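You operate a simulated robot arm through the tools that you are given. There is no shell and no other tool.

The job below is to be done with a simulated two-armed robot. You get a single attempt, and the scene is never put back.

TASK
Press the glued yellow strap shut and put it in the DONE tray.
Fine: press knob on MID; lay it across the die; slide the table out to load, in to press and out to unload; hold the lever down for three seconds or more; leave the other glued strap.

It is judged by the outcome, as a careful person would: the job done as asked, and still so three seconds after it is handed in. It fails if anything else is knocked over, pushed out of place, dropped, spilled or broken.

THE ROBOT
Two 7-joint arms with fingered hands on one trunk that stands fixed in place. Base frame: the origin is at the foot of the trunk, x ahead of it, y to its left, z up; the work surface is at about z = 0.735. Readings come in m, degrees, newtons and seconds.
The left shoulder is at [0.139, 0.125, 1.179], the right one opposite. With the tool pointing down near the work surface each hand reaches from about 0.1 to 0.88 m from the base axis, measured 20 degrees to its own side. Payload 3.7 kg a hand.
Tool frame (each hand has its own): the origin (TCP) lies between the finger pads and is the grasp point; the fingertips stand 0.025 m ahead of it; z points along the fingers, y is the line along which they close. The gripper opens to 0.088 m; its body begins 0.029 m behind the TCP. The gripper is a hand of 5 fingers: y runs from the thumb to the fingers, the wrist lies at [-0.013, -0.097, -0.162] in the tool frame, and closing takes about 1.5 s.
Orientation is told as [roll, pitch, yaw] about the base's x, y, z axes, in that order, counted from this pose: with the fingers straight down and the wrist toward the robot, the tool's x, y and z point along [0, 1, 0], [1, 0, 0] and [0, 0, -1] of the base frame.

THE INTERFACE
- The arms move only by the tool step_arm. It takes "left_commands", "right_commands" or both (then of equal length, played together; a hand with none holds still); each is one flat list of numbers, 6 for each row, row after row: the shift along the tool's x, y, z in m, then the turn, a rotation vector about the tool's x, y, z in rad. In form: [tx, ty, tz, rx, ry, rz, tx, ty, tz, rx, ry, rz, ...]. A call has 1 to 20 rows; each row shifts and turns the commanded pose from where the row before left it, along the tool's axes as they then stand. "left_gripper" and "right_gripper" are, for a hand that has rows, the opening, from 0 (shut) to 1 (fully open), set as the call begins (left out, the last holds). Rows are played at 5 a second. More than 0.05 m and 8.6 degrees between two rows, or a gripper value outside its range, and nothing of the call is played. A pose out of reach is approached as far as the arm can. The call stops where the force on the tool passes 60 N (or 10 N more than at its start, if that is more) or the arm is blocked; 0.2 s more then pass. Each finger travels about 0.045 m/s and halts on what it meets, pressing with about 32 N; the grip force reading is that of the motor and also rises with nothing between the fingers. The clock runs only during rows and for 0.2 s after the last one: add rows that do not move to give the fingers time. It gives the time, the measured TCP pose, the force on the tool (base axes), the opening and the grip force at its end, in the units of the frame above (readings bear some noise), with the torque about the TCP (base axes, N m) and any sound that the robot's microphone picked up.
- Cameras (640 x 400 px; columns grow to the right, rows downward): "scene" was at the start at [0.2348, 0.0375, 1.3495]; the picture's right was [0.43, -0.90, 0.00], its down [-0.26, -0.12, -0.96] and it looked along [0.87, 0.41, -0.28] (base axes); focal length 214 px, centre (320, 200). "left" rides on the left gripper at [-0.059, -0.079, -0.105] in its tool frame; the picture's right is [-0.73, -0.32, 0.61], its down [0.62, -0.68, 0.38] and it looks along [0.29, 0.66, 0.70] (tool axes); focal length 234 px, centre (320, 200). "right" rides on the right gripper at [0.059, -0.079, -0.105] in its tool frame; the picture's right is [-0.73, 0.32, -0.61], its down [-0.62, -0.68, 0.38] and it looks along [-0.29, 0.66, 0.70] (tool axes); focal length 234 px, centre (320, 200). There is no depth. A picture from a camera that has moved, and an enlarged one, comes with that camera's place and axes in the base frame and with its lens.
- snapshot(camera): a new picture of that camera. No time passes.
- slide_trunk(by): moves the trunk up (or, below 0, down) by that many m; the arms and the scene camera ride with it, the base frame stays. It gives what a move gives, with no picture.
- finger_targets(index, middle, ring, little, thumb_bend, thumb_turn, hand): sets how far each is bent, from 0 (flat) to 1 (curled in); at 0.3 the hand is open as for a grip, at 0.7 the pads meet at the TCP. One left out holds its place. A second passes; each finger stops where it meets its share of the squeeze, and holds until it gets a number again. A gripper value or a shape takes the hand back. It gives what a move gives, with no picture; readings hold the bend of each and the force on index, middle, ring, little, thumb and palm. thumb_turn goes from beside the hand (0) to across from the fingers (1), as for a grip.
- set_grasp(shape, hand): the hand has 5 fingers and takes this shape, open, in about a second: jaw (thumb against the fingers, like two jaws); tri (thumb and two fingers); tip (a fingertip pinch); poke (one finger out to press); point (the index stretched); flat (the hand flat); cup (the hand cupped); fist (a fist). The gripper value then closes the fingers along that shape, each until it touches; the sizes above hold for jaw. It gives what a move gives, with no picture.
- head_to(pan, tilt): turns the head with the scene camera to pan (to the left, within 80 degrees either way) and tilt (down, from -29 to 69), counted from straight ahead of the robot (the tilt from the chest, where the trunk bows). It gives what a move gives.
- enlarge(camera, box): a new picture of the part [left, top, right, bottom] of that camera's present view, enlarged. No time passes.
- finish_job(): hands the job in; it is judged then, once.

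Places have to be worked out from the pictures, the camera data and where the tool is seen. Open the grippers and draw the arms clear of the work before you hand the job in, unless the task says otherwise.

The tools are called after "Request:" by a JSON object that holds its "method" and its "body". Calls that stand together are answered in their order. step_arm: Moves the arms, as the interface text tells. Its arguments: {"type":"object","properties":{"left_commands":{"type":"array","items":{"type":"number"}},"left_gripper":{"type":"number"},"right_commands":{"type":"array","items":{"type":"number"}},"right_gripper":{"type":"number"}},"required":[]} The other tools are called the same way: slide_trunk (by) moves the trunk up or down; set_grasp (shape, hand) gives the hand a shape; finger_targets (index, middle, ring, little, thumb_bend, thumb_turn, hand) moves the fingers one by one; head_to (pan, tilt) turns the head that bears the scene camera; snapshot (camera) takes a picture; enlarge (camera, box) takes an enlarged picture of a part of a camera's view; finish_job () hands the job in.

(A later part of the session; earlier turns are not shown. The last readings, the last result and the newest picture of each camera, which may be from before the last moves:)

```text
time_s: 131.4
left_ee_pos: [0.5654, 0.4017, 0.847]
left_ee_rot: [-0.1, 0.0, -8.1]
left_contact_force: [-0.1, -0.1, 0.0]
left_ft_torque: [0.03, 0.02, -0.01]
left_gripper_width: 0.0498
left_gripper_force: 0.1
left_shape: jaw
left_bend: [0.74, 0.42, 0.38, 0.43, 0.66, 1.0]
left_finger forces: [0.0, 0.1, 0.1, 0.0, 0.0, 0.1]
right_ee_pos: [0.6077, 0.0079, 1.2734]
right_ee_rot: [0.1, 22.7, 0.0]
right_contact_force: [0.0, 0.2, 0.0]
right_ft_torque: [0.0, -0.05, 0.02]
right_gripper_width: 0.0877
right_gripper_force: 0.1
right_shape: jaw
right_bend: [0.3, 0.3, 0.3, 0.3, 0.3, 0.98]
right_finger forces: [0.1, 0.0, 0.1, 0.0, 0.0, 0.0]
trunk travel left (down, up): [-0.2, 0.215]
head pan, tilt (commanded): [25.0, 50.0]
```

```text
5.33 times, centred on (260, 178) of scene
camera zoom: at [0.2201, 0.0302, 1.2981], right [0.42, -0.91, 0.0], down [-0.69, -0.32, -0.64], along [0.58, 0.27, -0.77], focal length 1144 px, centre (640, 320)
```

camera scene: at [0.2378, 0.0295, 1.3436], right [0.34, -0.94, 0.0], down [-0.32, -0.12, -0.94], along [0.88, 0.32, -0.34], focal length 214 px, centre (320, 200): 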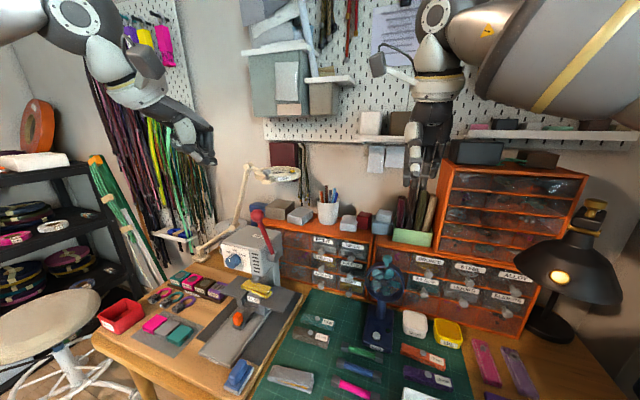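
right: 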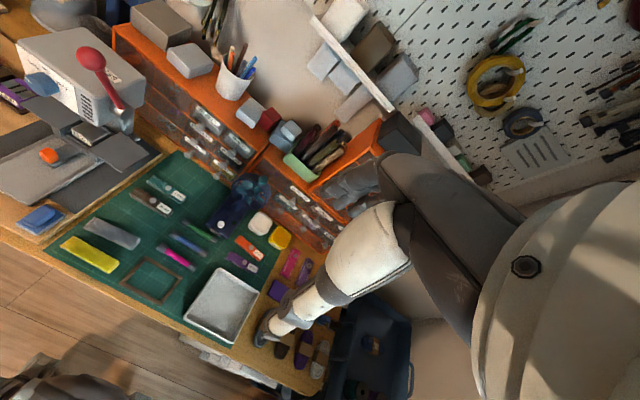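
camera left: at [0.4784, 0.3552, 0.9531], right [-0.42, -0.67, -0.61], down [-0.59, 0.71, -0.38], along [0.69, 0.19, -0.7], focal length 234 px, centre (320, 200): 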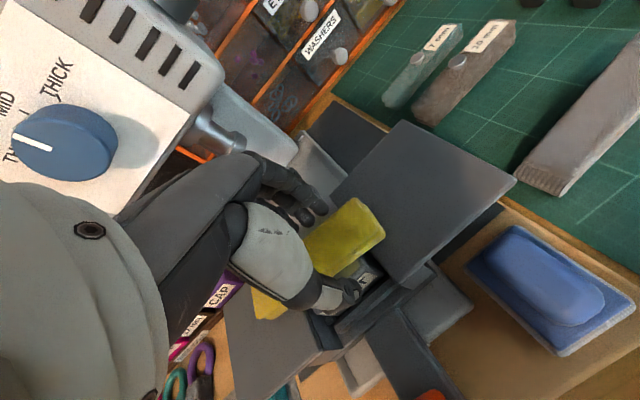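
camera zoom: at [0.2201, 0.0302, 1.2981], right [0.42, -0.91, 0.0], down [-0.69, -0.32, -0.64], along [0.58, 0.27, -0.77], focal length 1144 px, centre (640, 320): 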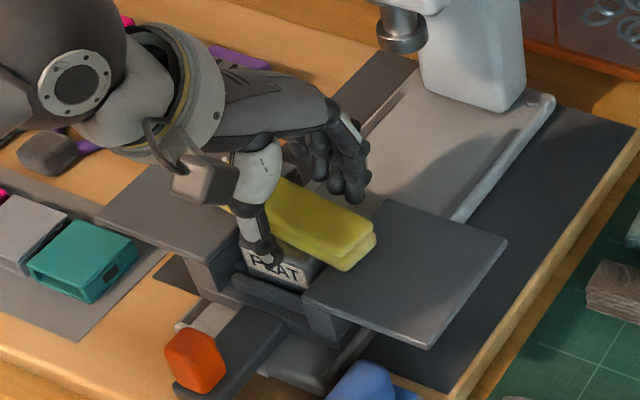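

Both sides of the strap are straddled, with no contact. I go 2 mm lower and close.

Request:
{"method": "step_arm", "body": {"left_commands": [0, 0, 0.002, 0, 0, 0, 0, 0, 0, 0, 0, 0]}}

Request:
{"method": "step_arm", "body": {"left_commands": [0, 0, 0, 0, 0, 0, 0, 0, 0, 0, 0, 0, 0, 0, 0, 0, 0, 0, 0, 0, 0, 0, 0, 0, 0, 0, 0, 0, 0, 0, 0, 0, 0, 0, 0, 0], "left_gripper": 0.15}}

Request:
{"method": "enlarge", "body": {"camera": "scene", "box": [220, 140, 300, 215]}}

Request:
{"method": "snapshot", "body": {"camera": "left"}}

```text
time_s: 132.0
left_ee_pos: [0.5644, 0.4017, 0.8459]
left_ee_rot: [-0.1, -0.1, -8.1]
left_contact_force: [0.1, 0.3, 0.9]
left_ft_torque: [-0.01, 0.02, 0.0]
left_gripper_width: 0.0495
left_gripper_force: 0.0
left_shape: jaw
left_bend: [0.74, 0.42, 0.38, 0.43, 0.66, 1.0]
left_finger forces: [0.0, 0.0, 0.0, 0.0, 0.1, 0.1]
right_ee_pos: [0.6078, 0.0078, 1.2727]
right_ee_rot: [0.0, 22.6, 0.1]
right_contact_force: [-0.3, -0.8, 0.7]
right_ft_torque: [0.01, 0.0, 0.01]
right_gripper_width: 0.088
right_gripper_force: 0.1
right_shape: jaw
right_bend: [0.3, 0.3, 0.3, 0.3, 0.3, 0.98]
right_finger forces: [0.0, 0.0, 0.0, 0.1, 0.0, 0.0]
trunk travel left (down, up): [-0.2, 0.215]
head pan, tilt (commanded): [25.0, 50.0]
```

```text
time_s: 133.4
left_ee_pos: [0.5651, 0.4023, 0.8455]
left_ee_rot: [-0.2, 0.0, -8.0]
left_contact_force: [1.1, 0.1, 0.6]
left_ft_torque: [-0.02, 0.04, 0.0]
left_gripper_width: 0.0238
left_gripper_force: 32.3
left_shape: jaw
left_bend: [0.74, 0.56, 0.56, 0.6, 0.75, 0.99]
left_finger forces: [17.8, 7.8, 3.5, 0.0, 29.2, 0.1]
right_ee_pos: [0.6072, 0.0076, 1.2713]
right_ee_rot: [0.1, 22.7, 0.0]
right_contact_force: [0.0, 0.0, -0.9]
right_ft_torque: [-0.02, 0.02, 0.0]
right_gripper_width: 0.0877
right_gripper_force: 0.1
right_shape: jaw
right_bend: [0.3, 0.3, 0.3, 0.3, 0.3, 0.98]
right_finger forces: [0.1, 0.0, 0.0, 0.1, 0.0, 0.0]
trunk travel left (down, up): [-0.2, 0.215]
head pan, tilt (commanded): [25.0, 50.0]
```

```text
5.33 times, centred on (260, 178) of scene
camera zoom: at [0.2202, 0.0302, 1.2981], right [0.42, -0.91, 0.0], down [-0.69, -0.32, -0.64], along [0.58, 0.27, -0.77], focal length 1144 px, centre (640, 320)
```

zoom: 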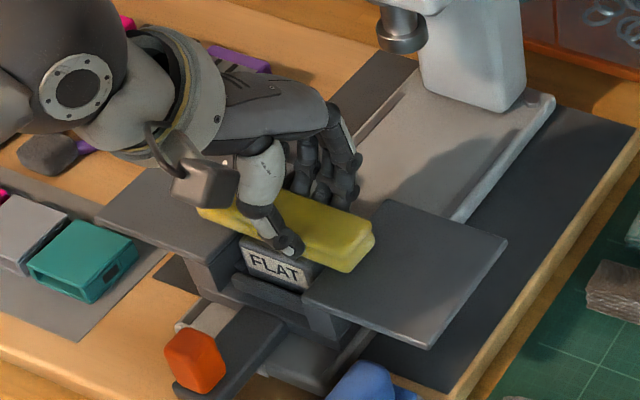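

```text
taken
camera left: at [0.4782, 0.3554, 0.9511], right [-0.42, -0.67, -0.61], down [-0.59, 0.71, -0.38], along [0.69, 0.19, -0.7], focal length 234 px, centre (320, 200)
```

left: 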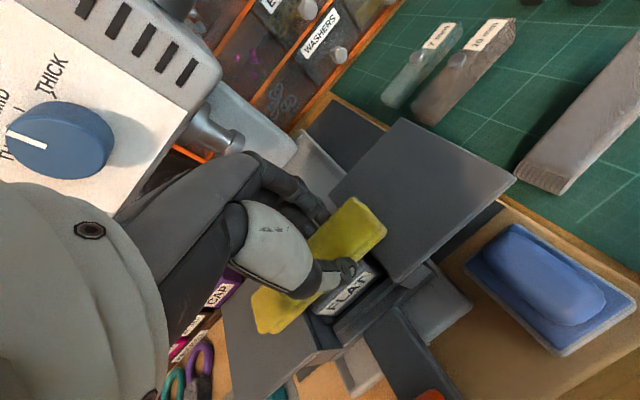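

Strap gripped at 32 N. I lift it straight up while the right arm moves off to the right, out of the way of the tray.

Request:
{"method": "step_arm", "body": {"left_commands": [0, 0, -0.004, 0, 0, 0, 0, 0, -0.008, 0, 0, 0, 0, 0, -0.012, 0, 0, 0, 0, 0, -0.012, 0, 0, 0, 0, 0, -0.012, 0, 0, 0, 0, 0, -0.012, 0, 0, 0, 0, 0, -0.012, 0, 0, 0, 0, 0, -0.012, 0, 0, 0, 0, 0, -0.012, 0, 0, 0, 0, 0, -0.012, 0, 0, 0, 0, 0, -0.012, 0, 0, 0, 0, 0, -0.012, 0, 0, 0, 0, 0, -0.012, 0, 0, 0, 0, 0, -0.01, 0, 0, 0], "right_commands": [-0.03, -0.0132, 0.0055, 0, 0, 0, -0.03, -0.0132, 0.0055, 0, 0, 0, -0.03, -0.0132, 0.0055, 0, 0, 0, -0.03, -0.0132, 0.0055, 0, 0, 0, -0.03, -0.0132, 0.0055, 0, 0, 0, -0.03, -0.0132, 0.0055, 0, 0, 0, -0.03, -0.0132, 0.0055, 0, 0, 0, -0.03, -0.0132, 0.0055, 0, 0, 0, -0.03, -0.0132, 0.0055, 0, 0, 0, -0.03, -0.0132, 0.0055, 0, 0, 0, -0.03, -0.0132, 0.0055, 0, 0, 0, -0.03, -0.0132, 0.0055, 0, 0, 0, -0.03, -0.0132, 0.0055, 0, 0, 0, -0.03, -0.0132, 0.0055, 0, 0, 0]}}

Request:
{"method": "head_to", "body": {"pan": 5, "tilt": 48}}

Request:
{"method": "snapshot", "body": {"camera": "scene"}}

Request:
{"method": "snapshot", "body": {"camera": "left"}}

```text
time_s: 136.4
left_ee_pos: [0.5647, 0.3996, 1.0002]
left_ee_rot: [-0.1, 0.1, -8.1]
left_contact_force: [0.7, 0.3, -0.6]
left_ft_torque: [-0.02, 0.01, -0.02]
left_gripper_width: 0.024
left_gripper_force: 31.9
left_shape: jaw
left_bend: [0.74, 0.57, 0.57, 0.6, 0.75, 0.99]
left_finger forces: [18.1, 7.6, 3.6, 0.0, 29.1, 0.1]
right_ee_pos: [0.4289, -0.404, 1.2585]
right_ee_rot: [0.1, 22.7, 0.1]
right_contact_force: [0.7, 0.2, -0.1]
right_ft_torque: [0.01, 0.02, -0.02]
right_gripper_width: 0.0874
right_gripper_force: 0.1
right_shape: jaw
right_bend: [0.3, 0.3, 0.3, 0.3, 0.3, 0.98]
right_finger forces: [0.0, 0.1, 0.0, 0.0, 0.0, 0.0]
right hand out of reach, approached as far as the arm can: row 13, 14
trunk travel left (down, up): [-0.2, 0.215]
head pan, tilt (commanded): [25.0, 50.0]
```

```text
time_s: 137.2
left_ee_pos: [0.5644, 0.4001, 0.999]
left_ee_rot: [-0.1, 0.0, -8.1]
left_contact_force: [-0.4, 0.6, -0.1]
left_ft_torque: [-0.03, -0.01, -0.01]
left_gripper_width: 0.0241
left_gripper_force: 32.1
left_shape: jaw
left_bend: [0.74, 0.57, 0.57, 0.6, 0.75, 0.99]
left_finger forces: [18.1, 7.6, 3.4, 0.0, 29.2, 0.0]
right_ee_pos: [0.4283, -0.4038, 1.2607]
right_ee_rot: [0.1, 22.6, 0.0]
right_contact_force: [0.5, -0.8, 0.2]
right_ft_torque: [0.01, 0.0, 0.0]
right_gripper_width: 0.0876
right_gripper_force: 0.1
right_shape: jaw
right_bend: [0.3, 0.3, 0.3, 0.3, 0.3, 0.98]
right_finger forces: [0.0, 0.0, 0.0, 0.0, 0.0, 0.0]
trunk travel left (down, up): [-0.2, 0.215]
head pan, tilt (commanded): [5.0, 48.0]
```

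```text
taken
camera scene: at [0.2289, 0.0046, 1.3008], right [0.09, -1.0, 0.0], down [-0.74, -0.07, -0.67], along [0.67, 0.06, -0.74], focal length 214 px, centre (320, 200)
```

scene: 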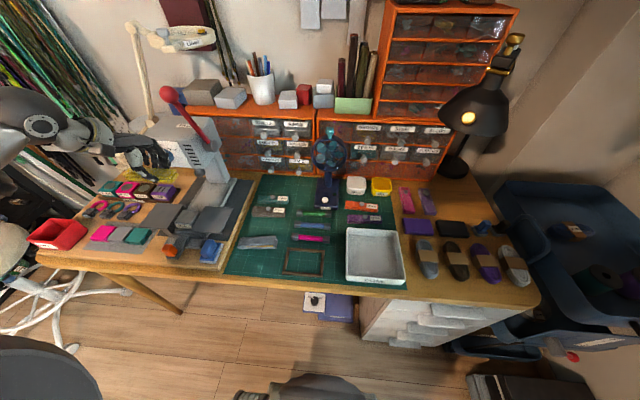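

```text
taken
camera left: at [0.4779, 0.3534, 1.105], right [-0.42, -0.67, -0.61], down [-0.59, 0.71, -0.38], along [0.69, 0.19, -0.7], focal length 234 px, centre (320, 200)
```

left: 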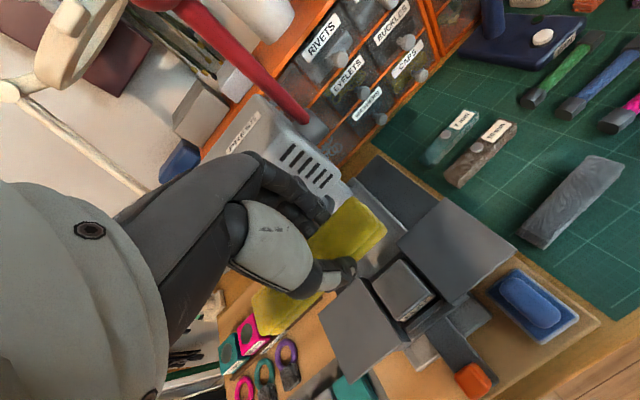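

The strap is lifted and the die is empty. I look closely at the DONE tray to place it.

Request:
{"method": "enlarge", "body": {"camera": "scene", "box": [310, 200, 438, 300]}}

```text
4.00 times, centred on (374, 250) of scene
camera zoom: at [0.2289, 0.0046, 1.3008], right [0.09, -1.0, 0.0], down [-0.74, -0.07, -0.67], along [0.67, 0.06, -0.74], focal length 858 px, centre (104, 0)
```

zoom: 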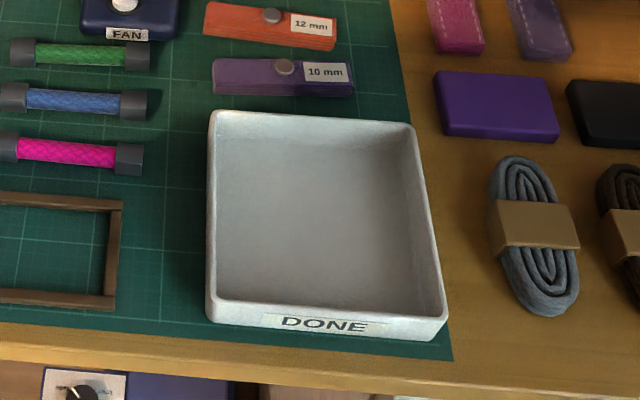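

The tray spans x 0.454–0.598, y −0.189 to −0.041, rim at z ≈ 0.772. I carry the strap across at z = 1.0, half way first.

Request:
{"method": "step_arm", "body": {"left_commands": [-0.0294, 0.0022, 0, 0, 0, 0, -0.0294, 0.0022, 0, 0, 0, 0, -0.0294, 0.0022, 0, 0, 0, 0, -0.0294, 0.0022, 0, 0, 0, 0, -0.0294, 0.0022, 0, 0, 0, 0, -0.0294, 0.0022, 0, 0, 0, 0, -0.0294, 0.0022, 0, 0, 0, 0, -0.0294, 0.0022, 0, 0, 0, 0, -0.0294, 0.0022, 0, 0, 0, 0]}}

Request:
{"method": "snapshot", "body": {"camera": "scene"}}

```text
time_s: 139.2
left_ee_pos: [0.5474, 0.1377, 1.0004]
left_ee_rot: [0.0, -0.1, -8.1]
left_contact_force: [0.4, 0.3, 0.4]
left_ft_torque: [0.01, 0.0, -0.02]
left_gripper_width: 0.0242
left_gripper_force: 32.0
left_shape: jaw
left_bend: [0.74, 0.57, 0.57, 0.6, 0.75, 0.99]
left_finger forces: [18.2, 7.5, 3.5, 0.0, 29.3, 0.1]
right_ee_pos: [0.4274, -0.4041, 1.2599]
right_ee_rot: [0.2, 22.6, 0.0]
right_contact_force: [-0.4, 0.1, -0.4]
right_ft_torque: [0.02, -0.02, 0.01]
right_gripper_width: 0.0878
right_gripper_force: 0.0
right_shape: jaw
right_bend: [0.3, 0.3, 0.3, 0.3, 0.3, 0.98]
right_finger forces: [0.0, 0.0, 0.0, 0.1, 0.0, 0.0]
trunk travel left (down, up): [-0.2, 0.215]
head pan, tilt (commanded): [5.0, 48.0]
```

```text
taken
camera scene: at [0.2291, 0.0042, 1.3007], right [0.09, -1.0, 0.0], down [-0.74, -0.06, -0.67], along [0.67, 0.06, -0.74], focal length 214 px, centre (320, 200)
```

scene: 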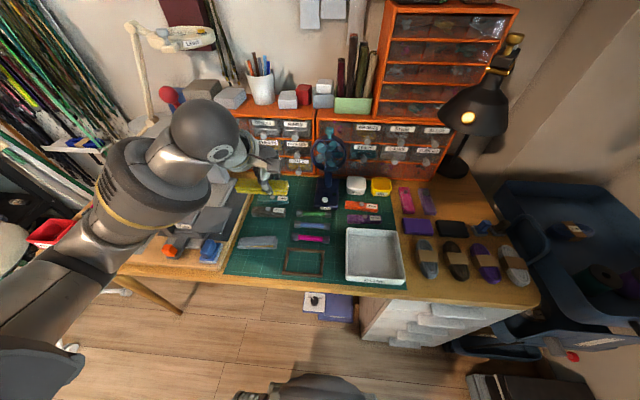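

Half way across with everything clear. I continue to above the tray.

Request:
{"method": "step_arm", "body": {"left_commands": [-0.0294, 0.0022, 0, 0, 0, 0, -0.0294, 0.0022, 0, 0, 0, 0, -0.0294, 0.0022, 0, 0, 0, 0, -0.0294, 0.0022, 0, 0, 0, 0, -0.0294, 0.0022, 0, 0, 0, 0, -0.0294, 0.0022, 0, 0, 0, 0, -0.0294, 0.0022, 0, 0, 0, 0, -0.0294, 0.0022, 0, 0, 0, 0, -0.0294, 0.0022, 0, 0, 0, 0]}}

Request:
{"method": "snapshot", "body": {"camera": "scene"}}

Request:
{"method": "snapshot", "body": {"camera": "left"}}

```text
time_s: 141.2
left_ee_pos: [0.5301, -0.1282, 1.0018]
left_ee_rot: [0.0, 0.0, -8.2]
left_contact_force: [-0.2, 0.0, -0.7]
left_ft_torque: [-0.02, -0.01, 0.0]
left_gripper_width: 0.024
left_gripper_force: 31.7
left_shape: jaw
left_bend: [0.74, 0.57, 0.58, 0.6, 0.75, 0.99]
left_finger forces: [18.2, 7.5, 3.5, 0.0, 29.2, 0.1]
right_ee_pos: [0.4274, -0.4043, 1.2593]
right_ee_rot: [0.1, 22.6, -0.1]
right_contact_force: [0.4, 0.0, 0.1]
right_ft_torque: [0.03, 0.01, 0.0]
right_gripper_width: 0.0874
right_gripper_force: 0.1
right_shape: jaw
right_bend: [0.3, 0.3, 0.3, 0.3, 0.3, 0.98]
right_finger forces: [0.0, 0.0, 0.0, 0.1, 0.1, 0.0]
trunk travel left (down, up): [-0.2, 0.215]
head pan, tilt (commanded): [5.0, 48.0]
```

```text
taken
camera scene: at [0.2288, 0.004, 1.3008], right [0.09, -1.0, 0.0], down [-0.74, -0.06, -0.67], along [0.67, 0.06, -0.74], focal length 214 px, centre (320, 200)
```

scene: 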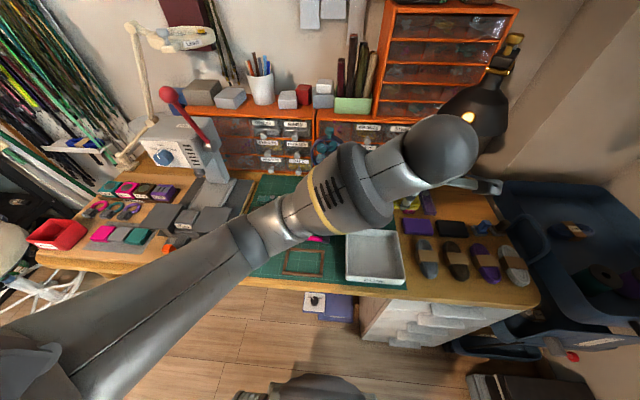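

```text
taken
camera left: at [0.4428, -0.1761, 1.1077], right [-0.42, -0.67, -0.61], down [-0.59, 0.71, -0.38], along [0.69, 0.19, -0.7], focal length 234 px, centre (320, 200)
```

left: 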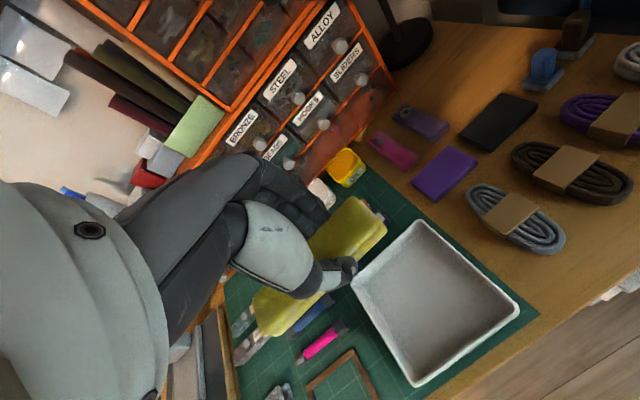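

The strap hangs almost parallel to y, centre (0.526, −0.111), over the tray whose centre is (0.526, −0.115). I shift 4 mm and lower toward the tray floor.

Request:
{"method": "step_arm", "body": {"left_commands": [-0.004, 0, 0.0175, 0, 0, 0, 0, 0, 0.0175, 0, 0, 0, 0, 0, 0.0175, 0, 0, 0, 0, 0, 0.0175, 0, 0, 0, 0, 0, 0.0175, 0, 0, 0, 0, 0, 0.0175, 0, 0, 0, 0, 0, 0.0175, 0, 0, 0, 0, 0, 0.0175, 0, 0, 0, 0, 0, 0.0175, 0, 0, 0, 0, 0, 0.0125, 0, 0, 0]}}

Request:
{"method": "snapshot", "body": {"camera": "left"}}

Request:
{"method": "snapshot", "body": {"camera": "scene"}}

```text
time_s: 143.4
left_ee_pos: [0.5284, -0.1301, 0.8302]
left_ee_rot: [0.0, 0.0, -8.1]
left_contact_force: [0.5, -0.1, -0.9]
left_ft_torque: [0.01, -0.02, -0.01]
left_gripper_width: 0.0238
left_gripper_force: 31.7
left_shape: jaw
left_bend: [0.74, 0.57, 0.58, 0.6, 0.75, 0.99]
left_finger forces: [18.4, 7.5, 3.5, 0.0, 29.3, 0.1]
right_ee_pos: [0.4287, -0.402, 1.2592]
right_ee_rot: [0.0, 22.6, 0.0]
right_contact_force: [0.2, 0.1, 0.0]
right_ft_torque: [-0.01, 0.0, -0.02]
right_gripper_width: 0.0876
right_gripper_force: 0.1
right_shape: jaw
right_bend: [0.3, 0.3, 0.3, 0.3, 0.3, 0.98]
right_finger forces: [0.0, 0.0, 0.0, 0.1, 0.0, 0.0]
trunk travel left (down, up): [-0.2, 0.215]
head pan, tilt (commanded): [5.0, 48.0]
```

```text
taken
camera left: at [0.4408, -0.1783, 0.9365], right [-0.42, -0.67, -0.61], down [-0.59, 0.71, -0.38], along [0.69, 0.19, -0.7], focal length 234 px, centre (320, 200)
```

left: 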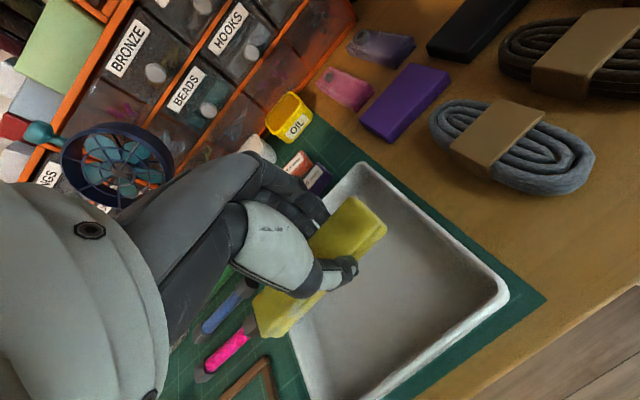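

```text
taken
camera scene: at [0.2289, 0.0045, 1.3008], right [0.09, -1.0, 0.0], down [-0.74, -0.06, -0.67], along [0.67, 0.06, -0.74], focal length 214 px, centre (320, 200)
```

scene: 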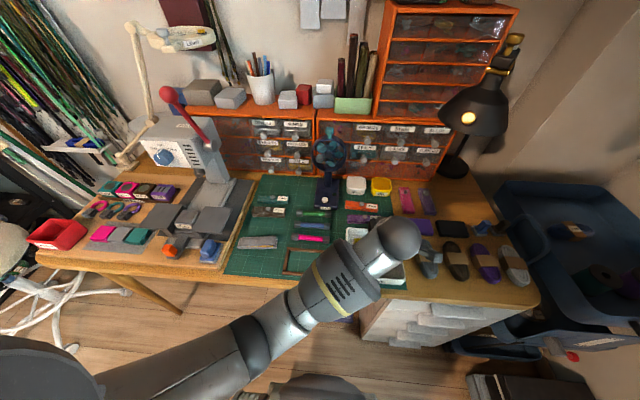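

The strap is well inside the tray outline on all sides. I lower further, slowly near the floor.

Request:
{"method": "step_arm", "body": {"left_commands": [0, 0, 0.012, 0, 0, 0, 0, 0, 0.012, 0, 0, 0, 0, 0, 0.012, 0, 0, 0, 0, 0, 0.01, 0, 0, 0]}}

Request:
{"method": "step_arm", "body": {"left_commands": [0, 0, 0.003, 0, 0, 0, 0, 0, 0.002, 0, 0, 0]}}

Request:
{"method": "snapshot", "body": {"camera": "left"}}

```text
time_s: 144.4
left_ee_pos: [0.5299, -0.1334, 0.7852]
left_ee_rot: [-0.1, -0.1, -8.1]
left_contact_force: [-0.8, 0.4, -0.1]
left_ft_torque: [-0.02, 0.05, 0.02]
left_gripper_width: 0.024
left_gripper_force: 32.8
left_shape: jaw
left_bend: [0.74, 0.57, 0.58, 0.6, 0.75, 0.99]
left_finger forces: [18.4, 7.4, 3.5, 0.0, 29.3, 0.0]
right_ee_pos: [0.4274, -0.4035, 1.2602]
right_ee_rot: [0.1, 22.6, 0.0]
right_contact_force: [0.1, -0.1, -0.1]
right_ft_torque: [0.01, 0.0, -0.01]
right_gripper_width: 0.0878
right_gripper_force: 0.0
right_shape: jaw
right_bend: [0.3, 0.3, 0.3, 0.3, 0.3, 0.98]
right_finger forces: [0.0, 0.0, 0.0, 0.0, 0.1, 0.0]
trunk travel left (down, up): [-0.2, 0.215]
head pan, tilt (commanded): [5.0, 48.0]
```

```text
time_s: 145.0
left_ee_pos: [0.5295, -0.132, 0.7784]
left_ee_rot: [-0.2, 0.1, -8.1]
left_contact_force: [0.4, -0.5, 0.1]
left_ft_torque: [-0.01, 0.02, 0.0]
left_gripper_width: 0.024
left_gripper_force: 31.9
left_shape: jaw
left_bend: [0.74, 0.57, 0.58, 0.6, 0.75, 0.99]
left_finger forces: [18.4, 7.4, 3.5, 0.0, 29.3, 0.0]
right_ee_pos: [0.4279, -0.4029, 1.2603]
right_ee_rot: [0.2, 22.7, 0.0]
right_contact_force: [0.1, -0.2, 0.7]
right_ft_torque: [0.04, -0.02, 0.04]
right_gripper_width: 0.0876
right_gripper_force: 0.0
right_shape: jaw
right_bend: [0.3, 0.3, 0.3, 0.3, 0.3, 0.98]
right_finger forces: [0.0, 0.1, 0.1, 0.0, 0.1, 0.0]
trunk travel left (down, up): [-0.2, 0.215]
head pan, tilt (commanded): [5.0, 48.0]
```

```text
taken
camera left: at [0.4425, -0.1789, 0.8842], right [-0.42, -0.67, -0.61], down [-0.59, 0.71, -0.38], along [0.69, 0.19, -0.7], focal length 234 px, centre (320, 200)
```

left: 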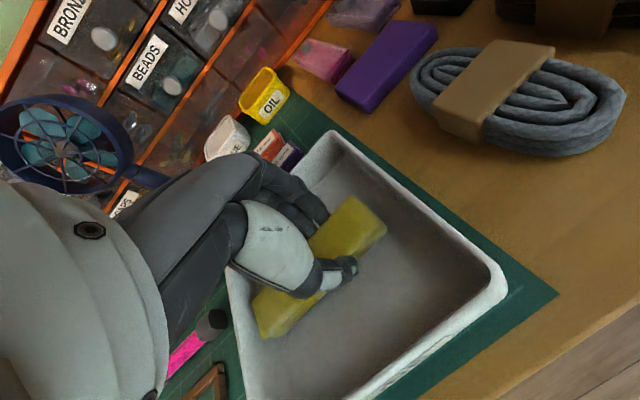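

Inside the tray, just above the floor. I lower in 2 mm steps to feel contact.

Request:
{"method": "step_arm", "body": {"left_commands": [0, 0, 0.002, 0, 0, 0, 0, 0, 0.002, 0, 0, 0]}}

Request:
{"method": "step_arm", "body": {"left_commands": [0, 0, 0.002, 0, 0, 0]}}

```text
time_s: 145.6
left_ee_pos: [0.5278, -0.1317, 0.7737]
left_ee_rot: [-0.1, 0.2, -8.2]
left_contact_force: [0.8, 0.0, 0.0]
left_ft_torque: [0.03, 0.01, 0.01]
left_gripper_width: 0.0237
left_gripper_force: 32.0
left_shape: jaw
left_bend: [0.74, 0.57, 0.58, 0.6, 0.75, 0.99]
left_finger forces: [18.4, 7.5, 3.5, 0.0, 29.3, 0.1]
right_ee_pos: [0.4278, -0.4025, 1.2608]
right_ee_rot: [0.1, 22.7, 0.1]
right_contact_force: [-0.6, 0.1, 0.3]
right_ft_torque: [0.01, 0.0, 0.03]
right_gripper_width: 0.0876
right_gripper_force: 0.0
right_shape: jaw
right_bend: [0.3, 0.3, 0.3, 0.3, 0.3, 0.98]
right_finger forces: [0.1, 0.1, 0.0, 0.0, 0.0, 0.0]
trunk travel left (down, up): [-0.2, 0.215]
head pan, tilt (commanded): [5.0, 48.0]
```

```text
time_s: 146.0
left_ee_pos: [0.5302, -0.1314, 0.7733]
left_ee_rot: [0.1, 0.0, -8.1]
left_contact_force: [0.4, 0.7, 0.4]
left_ft_torque: [-0.02, -0.04, 0.04]
left_gripper_width: 0.024
left_gripper_force: 31.7
left_shape: jaw
left_bend: [0.74, 0.57, 0.58, 0.6, 0.75, 0.99]
left_finger forces: [18.4, 7.4, 3.5, 0.0, 29.3, 0.1]
right_ee_pos: [0.4275, -0.4036, 1.2608]
right_ee_rot: [0.1, 22.6, -0.1]
right_contact_force: [-0.8, 0.2, 0.2]
right_ft_torque: [-0.01, 0.0, -0.01]
right_gripper_width: 0.0878
right_gripper_force: 0.1
right_shape: jaw
right_bend: [0.3, 0.3, 0.3, 0.3, 0.3, 0.98]
right_finger forces: [0.0, 0.0, 0.0, 0.0, 0.0, 0.0]
trunk travel left (down, up): [-0.2, 0.215]
head pan, tilt (commanded): [5.0, 48.0]
```

No contact yet at 0.773; I continue down a few more millimetres.

Request:
{"method": "step_arm", "body": {"left_commands": [0, 0, 0.002, 0, 0, 0]}}

Request:
{"method": "step_arm", "body": {"left_commands": [0, 0, 0.002, 0, 0, 0]}}

```text
time_s: 146.4
left_ee_pos: [0.5297, -0.1321, 0.7711]
left_ee_rot: [-0.1, -0.1, -8.0]
left_contact_force: [-0.5, 0.8, 2.4]
left_ft_torque: [0.0, -0.01, -0.02]
left_gripper_width: 0.024
left_gripper_force: 32.2
left_shape: jaw
left_bend: [0.74, 0.57, 0.58, 0.6, 0.75, 0.99]
left_finger forces: [18.6, 7.7, 3.6, 0.0, 29.7, 0.0]
right_ee_pos: [0.4273, -0.4029, 1.2613]
right_ee_rot: [0.1, 22.6, -0.1]
right_contact_force: [-0.1, 0.7, 0.3]
right_ft_torque: [0.0, -0.05, 0.01]
right_gripper_width: 0.0877
right_gripper_force: 0.1
right_shape: jaw
right_bend: [0.3, 0.3, 0.3, 0.3, 0.3, 0.98]
right_finger forces: [0.0, 0.0, 0.0, 0.0, 0.0, 0.0]
trunk travel left (down, up): [-0.2, 0.215]
head pan, tilt (commanded): [5.0, 48.0]
```

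```text
time_s: 146.8
left_ee_pos: [0.5287, -0.1333, 0.7708]
left_ee_rot: [-0.1, -0.3, -8.1]
left_contact_force: [1.5, 0.6, 7.9]
left_ft_torque: [0.01, -0.01, -0.02]
left_gripper_width: 0.0247
left_gripper_force: 31.9
left_shape: jaw
left_bend: [0.74, 0.57, 0.58, 0.6, 0.75, 0.99]
left_finger forces: [19.1, 8.2, 3.9, 0.0, 30.5, 0.2]
right_ee_pos: [0.4263, -0.4035, 1.262]
right_ee_rot: [0.1, 22.7, 0.0]
right_contact_force: [0.1, 0.0, 0.2]
right_ft_torque: [-0.01, 0.0, -0.03]
right_gripper_width: 0.0876
right_gripper_force: 0.1
right_shape: jaw
right_bend: [0.3, 0.3, 0.3, 0.3, 0.3, 0.98]
right_finger forces: [0.0, 0.1, 0.0, 0.1, 0.0, 0.0]
trunk travel left (down, up): [-0.2, 0.215]
head pan, tilt (commanded): [5.0, 48.0]
```

The strap now rests on the tray floor (8 N). I open the fingers moderately, wait, and then rise.

Request:
{"method": "step_arm", "body": {"left_commands": [0, 0, -0.001, 0, 0, 0, 0, 0, 0, 0, 0, 0, 0, 0, 0, 0, 0, 0, 0, 0, 0, 0, 0, 0, 0, 0, 0, 0, 0, 0], "left_gripper": 0.56}}

Request:
{"method": "snapshot", "body": {"camera": "left"}}

Request:
{"method": "step_arm", "body": {"left_commands": [0, 0, -0.006, 0, 0, 0, 0, 0, -0.01, 0, 0, 0, 0, 0, -0.015, 0, 0, 0, 0, 0, -0.02, 0, 0, 0, 0, 0, -0.03, 0, 0, 0, 0, 0, -0.03, 0, 0, 0, 0, 0, -0.03, 0, 0, 0, 0, 0, -0.03, 0, 0, 0, 0, 0, -0.03, 0, 0, 0, 0, 0, -0.03, 0, 0, 0]}}

Request:
{"method": "snapshot", "body": {"camera": "left"}}

```text
time_s: 148.0
left_ee_pos: [0.5292, -0.1313, 0.771]
left_ee_rot: [-0.1, 0.0, -8.1]
left_contact_force: [-0.1, 0.0, -0.5]
left_ft_torque: [-0.01, -0.01, 0.02]
left_gripper_width: 0.049
left_gripper_force: 0.1
left_shape: jaw
left_bend: [0.74, 0.42, 0.39, 0.43, 0.67, 1.0]
left_finger forces: [0.1, 0.0, 0.0, 0.1, 0.1, 0.1]
right_ee_pos: [0.4287, -0.4039, 1.2606]
right_ee_rot: [0.1, 22.6, 0.1]
right_contact_force: [0.9, -0.1, 0.6]
right_ft_torque: [0.03, -0.01, -0.01]
right_gripper_width: 0.0877
right_gripper_force: 0.1
right_shape: jaw
right_bend: [0.3, 0.3, 0.3, 0.3, 0.3, 0.98]
right_finger forces: [0.1, 0.0, 0.0, 0.0, 0.0, 0.0]
trunk travel left (down, up): [-0.2, 0.215]
head pan, tilt (commanded): [5.0, 48.0]
```

```text
taken
camera left: at [0.4419, -0.1784, 0.8763], right [-0.42, -0.67, -0.61], down [-0.59, 0.71, -0.38], along [0.69, 0.19, -0.7], focal length 234 px, centre (320, 200)
```

left: 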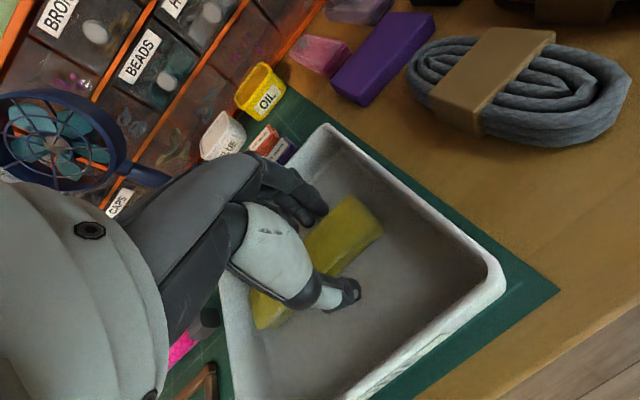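

```text
time_s: 150.2
left_ee_pos: [0.528, -0.1303, 1.003]
left_ee_rot: [-0.1, 0.1, -8.1]
left_contact_force: [0.2, -0.4, -0.9]
left_ft_torque: [0.02, 0.01, 0.0]
left_gripper_width: 0.0489
left_gripper_force: 0.1
left_shape: jaw
left_bend: [0.74, 0.42, 0.39, 0.43, 0.67, 1.0]
left_finger forces: [0.1, 0.1, 0.0, 0.0, 0.0, 0.0]
right_ee_pos: [0.4273, -0.404, 1.2609]
right_ee_rot: [0.1, 22.6, 0.0]
right_contact_force: [-0.4, 0.3, 0.0]
right_ft_torque: [-0.01, -0.01, 0.01]
right_gripper_width: 0.0877
right_gripper_force: 0.1
right_shape: jaw
right_bend: [0.3, 0.3, 0.3, 0.3, 0.3, 0.98]
right_finger forces: [0.0, 0.0, 0.0, 0.0, 0.0, 0.0]
trunk travel left (down, up): [-0.2, 0.215]
head pan, tilt (commanded): [5.0, 48.0]
```

```text
taken
camera left: at [0.4414, -0.1774, 1.1081], right [-0.42, -0.67, -0.61], down [-0.59, 0.71, -0.38], along [0.69, 0.19, -0.7], focal length 234 px, centre (320, 200)
```

left: 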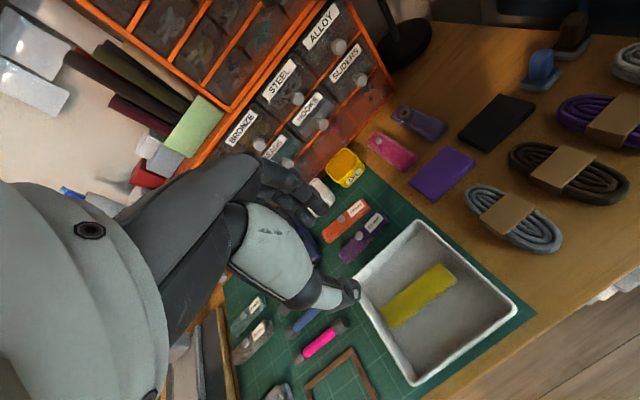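

The pressed strap lies flat in the DONE tray. I open the hand fully, rise and take the left arm back to its own side.

Request:
{"method": "step_arm", "body": {"left_commands": [0, 0, -0.03, 0, 0, 0, 0, 0, -0.03, 0, 0, 0, 0, 0, -0.03, 0, 0, 0, 0, 0, -0.03, 0, 0, 0, 0, 0, -0.03, 0, 0, 0, 0.0345, -0.0129, 0, 0, 0, 0, 0.0345, -0.0129, 0, 0, 0, 0, 0.0345, -0.0129, 0, 0, 0, 0, 0.0345, -0.0129, -0.01, 0, 0, 0, 0.0345, -0.0129, -0.01, 0, 0, 0, 0.0345, -0.0129, -0.01, 0, 0, 0, 0.0345, -0.0129, -0.01, 0, 0, 0, 0.0345, -0.0129, -0.01, 0, 0, 0, 0.0345, -0.0129, -0.01, 0, 0, 0, 0.0345, -0.0129, -0.01, 0, 0, 0, 0.0345, -0.0129, -0.01, 0, 0, 0, 0.0345, -0.0129, -0.01, 0, 0, 0, 0.0345, -0.0129, -0.01, 0, 0, 0], "left_gripper": 1}}

Request:
{"method": "snapshot", "body": {"camera": "scene"}}

Request:
{"method": "enlarge", "body": {"camera": "scene", "box": [300, 200, 428, 300]}}

Request:
{"method": "enlarge", "body": {"camera": "scene", "box": [80, 80, 300, 290]}}

```text
time_s: 154.0
left_ee_pos: [0.6007, 0.3023, 1.0506]
left_ee_rot: [-0.2, 0.0, -8.2]
left_contact_force: [0.0, 0.0, -0.3]
left_ft_torque: [0.0, -0.04, 0.01]
left_gripper_width: 0.0876
left_gripper_force: 0.0
left_shape: jaw
left_bend: [0.3, 0.3, 0.3, 0.3, 0.3, 0.98]
left_finger forces: [0.1, 0.1, 0.0, 0.0, 0.1, 0.0]
left hand out of reach, approached as far as the arm can: row 1, 2, 3, 4, 5, 6, 7, 8, 9, 10, 11, 12, 13, 14, 15, 16, 17
right_ee_pos: [0.4264, -0.4043, 1.2606]
right_ee_rot: [0.0, 22.6, 0.1]
right_contact_force: [0.2, 0.7, -0.6]
right_ft_torque: [-0.02, 0.04, 0.0]
right_gripper_width: 0.0878
right_gripper_force: 0.0
right_shape: jaw
right_bend: [0.3, 0.3, 0.3, 0.3, 0.3, 0.98]
right_finger forces: [0.0, 0.0, 0.1, 0.0, 0.0, 0.1]
trunk travel left (down, up): [-0.2, 0.215]
head pan, tilt (commanded): [5.0, 48.0]
```

```text
taken
camera scene: at [0.2284, 0.0048, 1.3009], right [0.09, -1.0, 0.0], down [-0.74, -0.06, -0.67], along [0.67, 0.06, -0.74], focal length 214 px, centre (320, 200)
```

scene: 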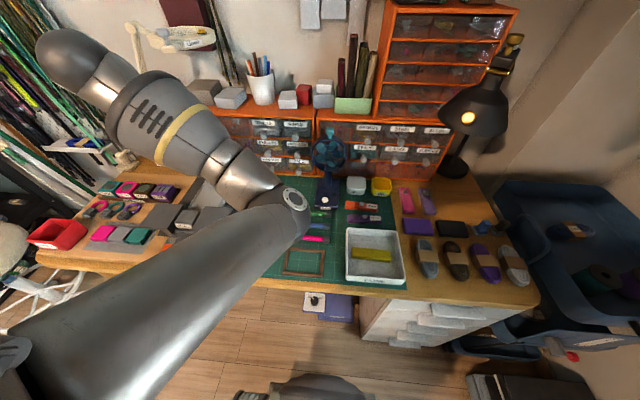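

```text
4.00 times, centred on (364, 250) of scene
camera zoom: at [0.2284, 0.0048, 1.3009], right [0.09, -1.0, 0.0], down [-0.74, -0.06, -0.67], along [0.67, 0.06, -0.74], focal length 858 px, centre (144, 0)
```

zoom: 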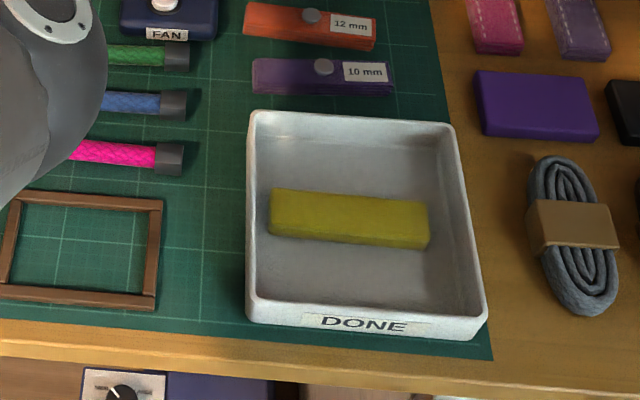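

```text
1.90 times, centred on (190, 185) of scene
camera zoom: at [0.2284, 0.0048, 1.3009], right [0.09, -1.0, 0.0], down [-0.74, -0.06, -0.67], along [0.67, 0.06, -0.74], focal length 408 px, centre (568, 229)
```

zoom: 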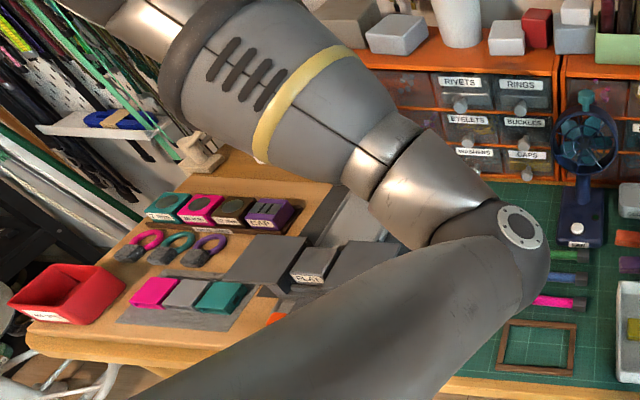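

The arm took a clipped path and the hand is at (0.60, 0.30, 1.05), near the lever. I look with the wrist camera before moving on.

Request:
{"method": "snapshot", "body": {"camera": "left"}}

Request:
{"method": "head_to", "body": {"pan": 40, "tilt": 35}}

Request:
{"method": "snapshot", "body": {"camera": "scene"}}

```text
taken
camera left: at [0.5144, 0.2551, 1.1575], right [-0.42, -0.67, -0.61], down [-0.59, 0.71, -0.38], along [0.69, 0.19, -0.7], focal length 234 px, centre (320, 200)
```

left: 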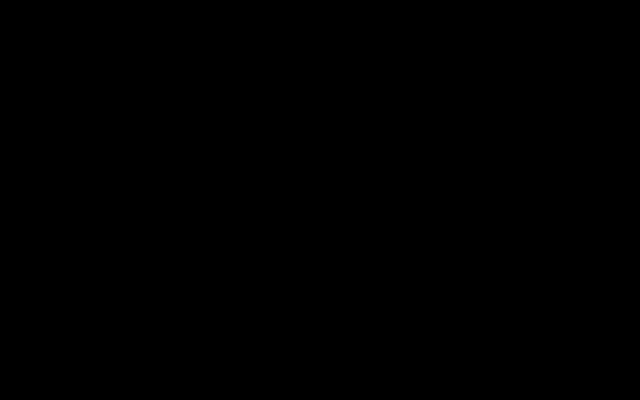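

```text
time_s: 155.0
left_ee_pos: [0.6003, 0.3018, 1.0513]
left_ee_rot: [0.0, 0.0, -8.1]
left_contact_force: [0.2, -0.7, 0.2]
left_ft_torque: [0.02, -0.02, 0.0]
left_gripper_width: 0.0876
left_gripper_force: 0.1
left_shape: jaw
left_bend: [0.3, 0.3, 0.3, 0.3, 0.3, 0.98]
left_finger forces: [0.0, 0.1, 0.0, 0.1, 0.0, 0.0]
right_ee_pos: [0.4277, -0.4029, 1.2602]
right_ee_rot: [0.1, 22.7, 0.0]
right_contact_force: [-0.1, 0.2, -0.5]
right_ft_torque: [0.02, 0.0, -0.01]
right_gripper_width: 0.0876
right_gripper_force: 0.1
right_shape: jaw
right_bend: [0.3, 0.3, 0.3, 0.3, 0.3, 0.98]
right_finger forces: [0.1, 0.0, 0.0, 0.0, 0.0, 0.0]
trunk travel left (down, up): [-0.2, 0.215]
head pan, tilt (commanded): [40.0, 35.0]
```

```text
taken
camera scene: at [0.2179, 0.0542, 1.3198], right [0.64, -0.77, 0.0], down [-0.44, -0.37, -0.82], along [0.63, 0.53, -0.57], focal length 214 px, centre (320, 200)
```

scene: 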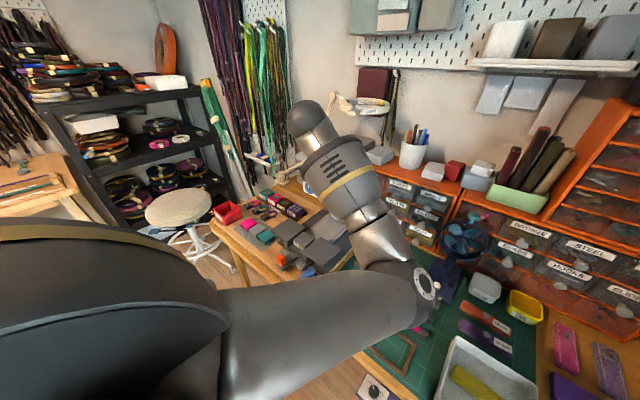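

The wrist camera is covered by the arm itself in this folded pose, but there are no contact forces. I back the hand straight toward the robot in small steps, away from the lever.

Request:
{"method": "step_arm", "body": {"left_commands": [0, -0.015, 0, 0, 0, 0, 0, -0.015, 0, 0, 0, 0]}}

Request:
{"method": "snapshot", "body": {"camera": "scene"}}

Request:
{"method": "snapshot", "body": {"camera": "right"}}

```text
time_s: 155.6
left_ee_pos: [0.5856, 0.3161, 1.046]
left_ee_rot: [0.0, -0.1, -8.0]
left_contact_force: [0.4, -0.3, 0.1]
left_ft_torque: [-0.02, 0.0, 0.0]
left_gripper_width: 0.0877
left_gripper_force: 0.1
left_shape: jaw
left_bend: [0.3, 0.3, 0.3, 0.3, 0.3, 0.98]
left_finger forces: [0.0, 0.1, 0.0, 0.0, 0.0, 0.0]
left hand out of reach, approached as far as the arm can: row 1, 2
right_ee_pos: [0.4287, -0.403, 1.2607]
right_ee_rot: [0.1, 22.5, 0.0]
right_contact_force: [-0.4, -0.2, -0.5]
right_ft_torque: [0.01, 0.05, 0.02]
right_gripper_width: 0.0877
right_gripper_force: 0.0
right_shape: jaw
right_bend: [0.3, 0.3, 0.3, 0.3, 0.3, 0.98]
right_finger forces: [0.0, 0.0, 0.0, 0.1, 0.0, 0.0]
trunk travel left (down, up): [-0.2, 0.215]
head pan, tilt (commanded): [40.0, 35.0]
```

```text
taken
camera scene: at [0.2177, 0.0543, 1.3198], right [0.64, -0.77, 0.0], down [-0.44, -0.37, -0.82], along [0.63, 0.53, -0.57], focal length 214 px, centre (320, 200)
```

scene: 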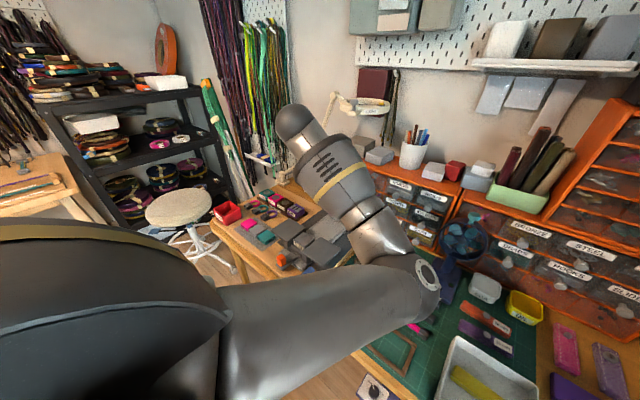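

```text
taken
camera right: at [0.3951, -0.3438, 1.387], right [0.53, -0.73, 0.44], down [-0.78, -0.62, -0.09], along [0.34, -0.29, -0.9], focal length 234 px, centre (320, 200)
```

right: 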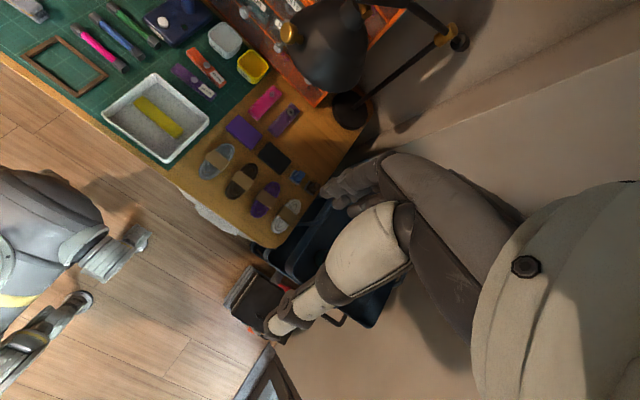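

Still constrained by the folded elbow. I partly close the fingers for clearance from the lever and yaw the hand left so the wrist relaxes, while backing off.

Request:
{"method": "step_arm", "body": {"left_commands": [0, 0, 0, 0, 0, 0, 0, 0, 0, 0, 0, 0, 0, 0, 0, 0, 0, 0, 0, 0, 0, 0, 0, 0, 0, -0.004, 0, 0, 0, -0.1, 0, -0.004, 0, 0, 0, -0.1, 0, -0.004, 0, 0, 0, -0.1], "left_gripper": 0.3}}

Request:
{"method": "snapshot", "body": {"camera": "scene"}}

Request:
{"method": "snapshot", "body": {"camera": "left"}}

```text
time_s: 157.2
left_ee_pos: [0.5753, 0.3165, 1.0456]
left_ee_rot: [-0.1, 0.0, 9.0]
left_contact_force: [-1.0, 0.2, -0.3]
left_ft_torque: [0.01, 0.02, -0.02]
left_gripper_width: 0.0267
left_gripper_force: 0.0
left_shape: jaw
left_bend: [0.74, 0.53, 0.51, 0.48, 0.74, 1.0]
left_finger forces: [0.0, 0.0, 0.0, 0.1, 0.0, 0.1]
right_ee_pos: [0.4271, -0.4034, 1.2615]
right_ee_rot: [0.1, 22.5, 0.0]
right_contact_force: [-0.2, -0.2, 0.1]
right_ft_torque: [-0.02, 0.05, -0.01]
right_gripper_width: 0.0878
right_gripper_force: 0.2
right_shape: jaw
right_bend: [0.3, 0.3, 0.3, 0.3, 0.3, 0.98]
right_finger forces: [0.0, 0.1, 0.0, 0.0, 0.0, 0.1]
trunk travel left (down, up): [-0.2, 0.215]
head pan, tilt (commanded): [40.0, 35.0]
```

```text
taken
camera scene: at [0.2178, 0.0542, 1.3198], right [0.64, -0.77, 0.0], down [-0.44, -0.37, -0.82], along [0.63, 0.53, -0.57], focal length 214 px, centre (320, 200)
```

scene: 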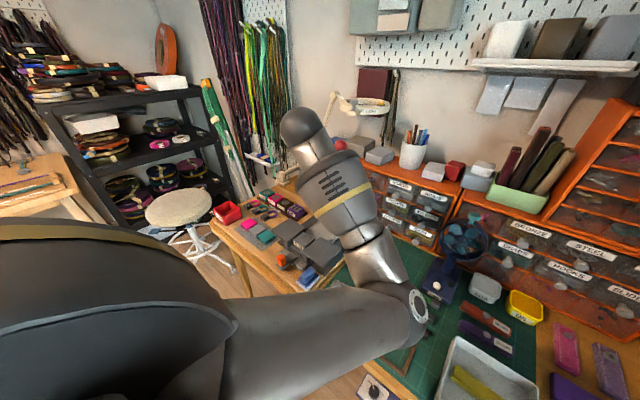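

```text
taken
camera left: at [0.5066, 0.2462, 1.1524], right [-0.2, -0.77, -0.61], down [-0.77, 0.51, -0.38], along [0.6, 0.39, -0.7], focal length 234 px, centre (320, 200)
```

left: 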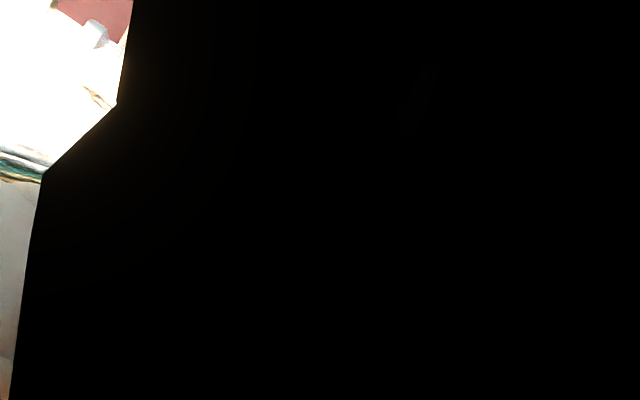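

That works: no reach limit and the lever (red ball visible) is untouched. I continue yawing and backing away from the press.

Request:
{"method": "step_arm", "body": {"left_commands": [0, -0.012, 0, 0, 0, -0.12, 0, -0.015, 0, 0, 0, -0.12, 0, -0.02, 0, 0, 0, -0.12, 0, -0.02, 0, 0, 0, -0.12, 0, -0.02, 0, 0, 0, 0]}}

Request:
{"method": "snapshot", "body": {"camera": "scene"}}

```text
time_s: 158.4
left_ee_pos: [0.5047, 0.2869, 1.047]
left_ee_rot: [-0.1, 0.0, 36.7]
left_contact_force: [0.4, -0.2, 0.7]
left_ft_torque: [0.01, -0.01, 0.01]
left_gripper_width: 0.0267
left_gripper_force: 0.1
left_shape: jaw
left_bend: [0.74, 0.53, 0.51, 0.48, 0.74, 1.0]
left_finger forces: [0.0, 0.0, 0.0, 0.0, 0.1, 0.0]
left hand out of reach, approached as far as the arm can: row 5
right_ee_pos: [0.4284, -0.404, 1.2601]
right_ee_rot: [0.1, 22.5, 0.0]
right_contact_force: [-0.1, -0.2, 0.2]
right_ft_torque: [0.04, -0.02, 0.0]
right_gripper_width: 0.0877
right_gripper_force: 0.0
right_shape: jaw
right_bend: [0.3, 0.3, 0.3, 0.3, 0.3, 0.98]
right_finger forces: [0.1, 0.1, 0.0, 0.1, 0.0, 0.0]
trunk travel left (down, up): [-0.2, 0.215]
head pan, tilt (commanded): [40.0, 35.0]
```

```text
taken
camera scene: at [0.2179, 0.0544, 1.3198], right [0.64, -0.77, 0.0], down [-0.44, -0.37, -0.82], along [0.63, 0.53, -0.57], focal length 214 px, centre (320, 200)
```

scene: 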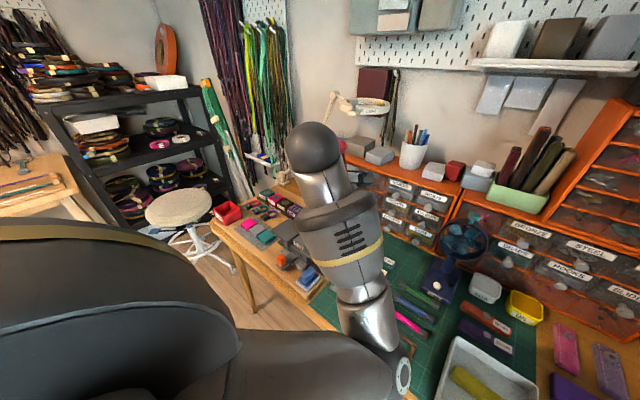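

Now clear of the press. I try raising the hand.

Request:
{"method": "step_arm", "body": {"left_commands": [0, 0, -0.02, 0, 0, 0, 0, 0, -0.02, 0, 0, 0, 0, 0, -0.02, 0, 0, 0, 0, 0, -0.02, 0, 0, 0]}}

Request:
{"method": "snapshot", "body": {"camera": "scene"}}

Request:
{"method": "snapshot", "body": {"camera": "left"}}

```text
time_s: 159.4
left_ee_pos: [0.5258, 0.3079, 1.1123]
left_ee_rot: [0.0, 0.0, 36.6]
left_contact_force: [-0.1, 0.0, -0.9]
left_ft_torque: [0.02, 0.0, -0.01]
left_gripper_width: 0.0268
left_gripper_force: 0.0
left_shape: jaw
left_bend: [0.74, 0.53, 0.51, 0.48, 0.74, 1.0]
left_finger forces: [0.1, 0.0, 0.0, 0.1, 0.1, 0.0]
left hand out of reach, approached as far as the arm can: row 1, 2, 3, 4
right_ee_pos: [0.4289, -0.4031, 1.2604]
right_ee_rot: [0.1, 22.7, 0.1]
right_contact_force: [0.8, -0.7, -1.8]
right_ft_torque: [0.02, 0.0, 0.04]
right_gripper_width: 0.0875
right_gripper_force: 0.0
right_shape: jaw
right_bend: [0.3, 0.3, 0.3, 0.3, 0.3, 0.98]
right_finger forces: [0.1, 0.0, 0.1, 0.0, 0.1, 0.0]
trunk travel left (down, up): [-0.2, 0.215]
head pan, tilt (commanded): [40.0, 35.0]
```

```text
taken
camera scene: at [0.2176, 0.0542, 1.3199], right [0.64, -0.77, 0.0], down [-0.44, -0.37, -0.82], along [0.63, 0.53, -0.57], focal length 214 px, centre (320, 200)
```

scene: 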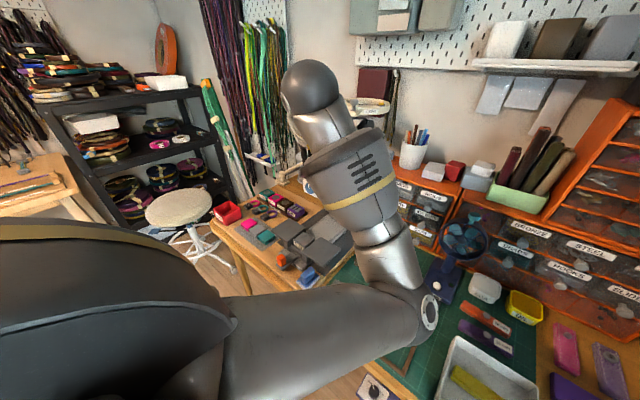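

```text
taken
camera left: at [0.4972, 0.2134, 1.2182], right [0.17, -0.78, -0.61], down [-0.92, 0.09, -0.38], along [0.35, 0.62, -0.7], focal length 234 px, centre (320, 200)
```

left: 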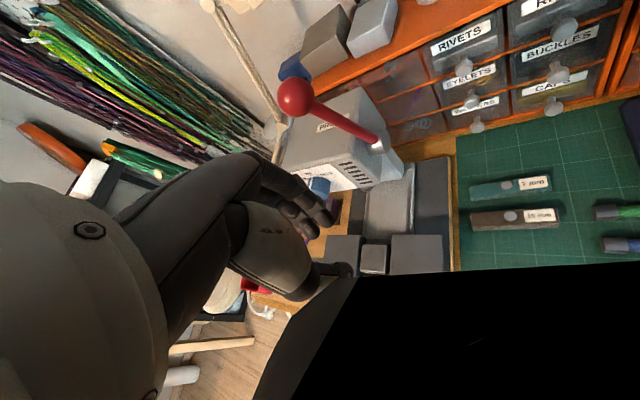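

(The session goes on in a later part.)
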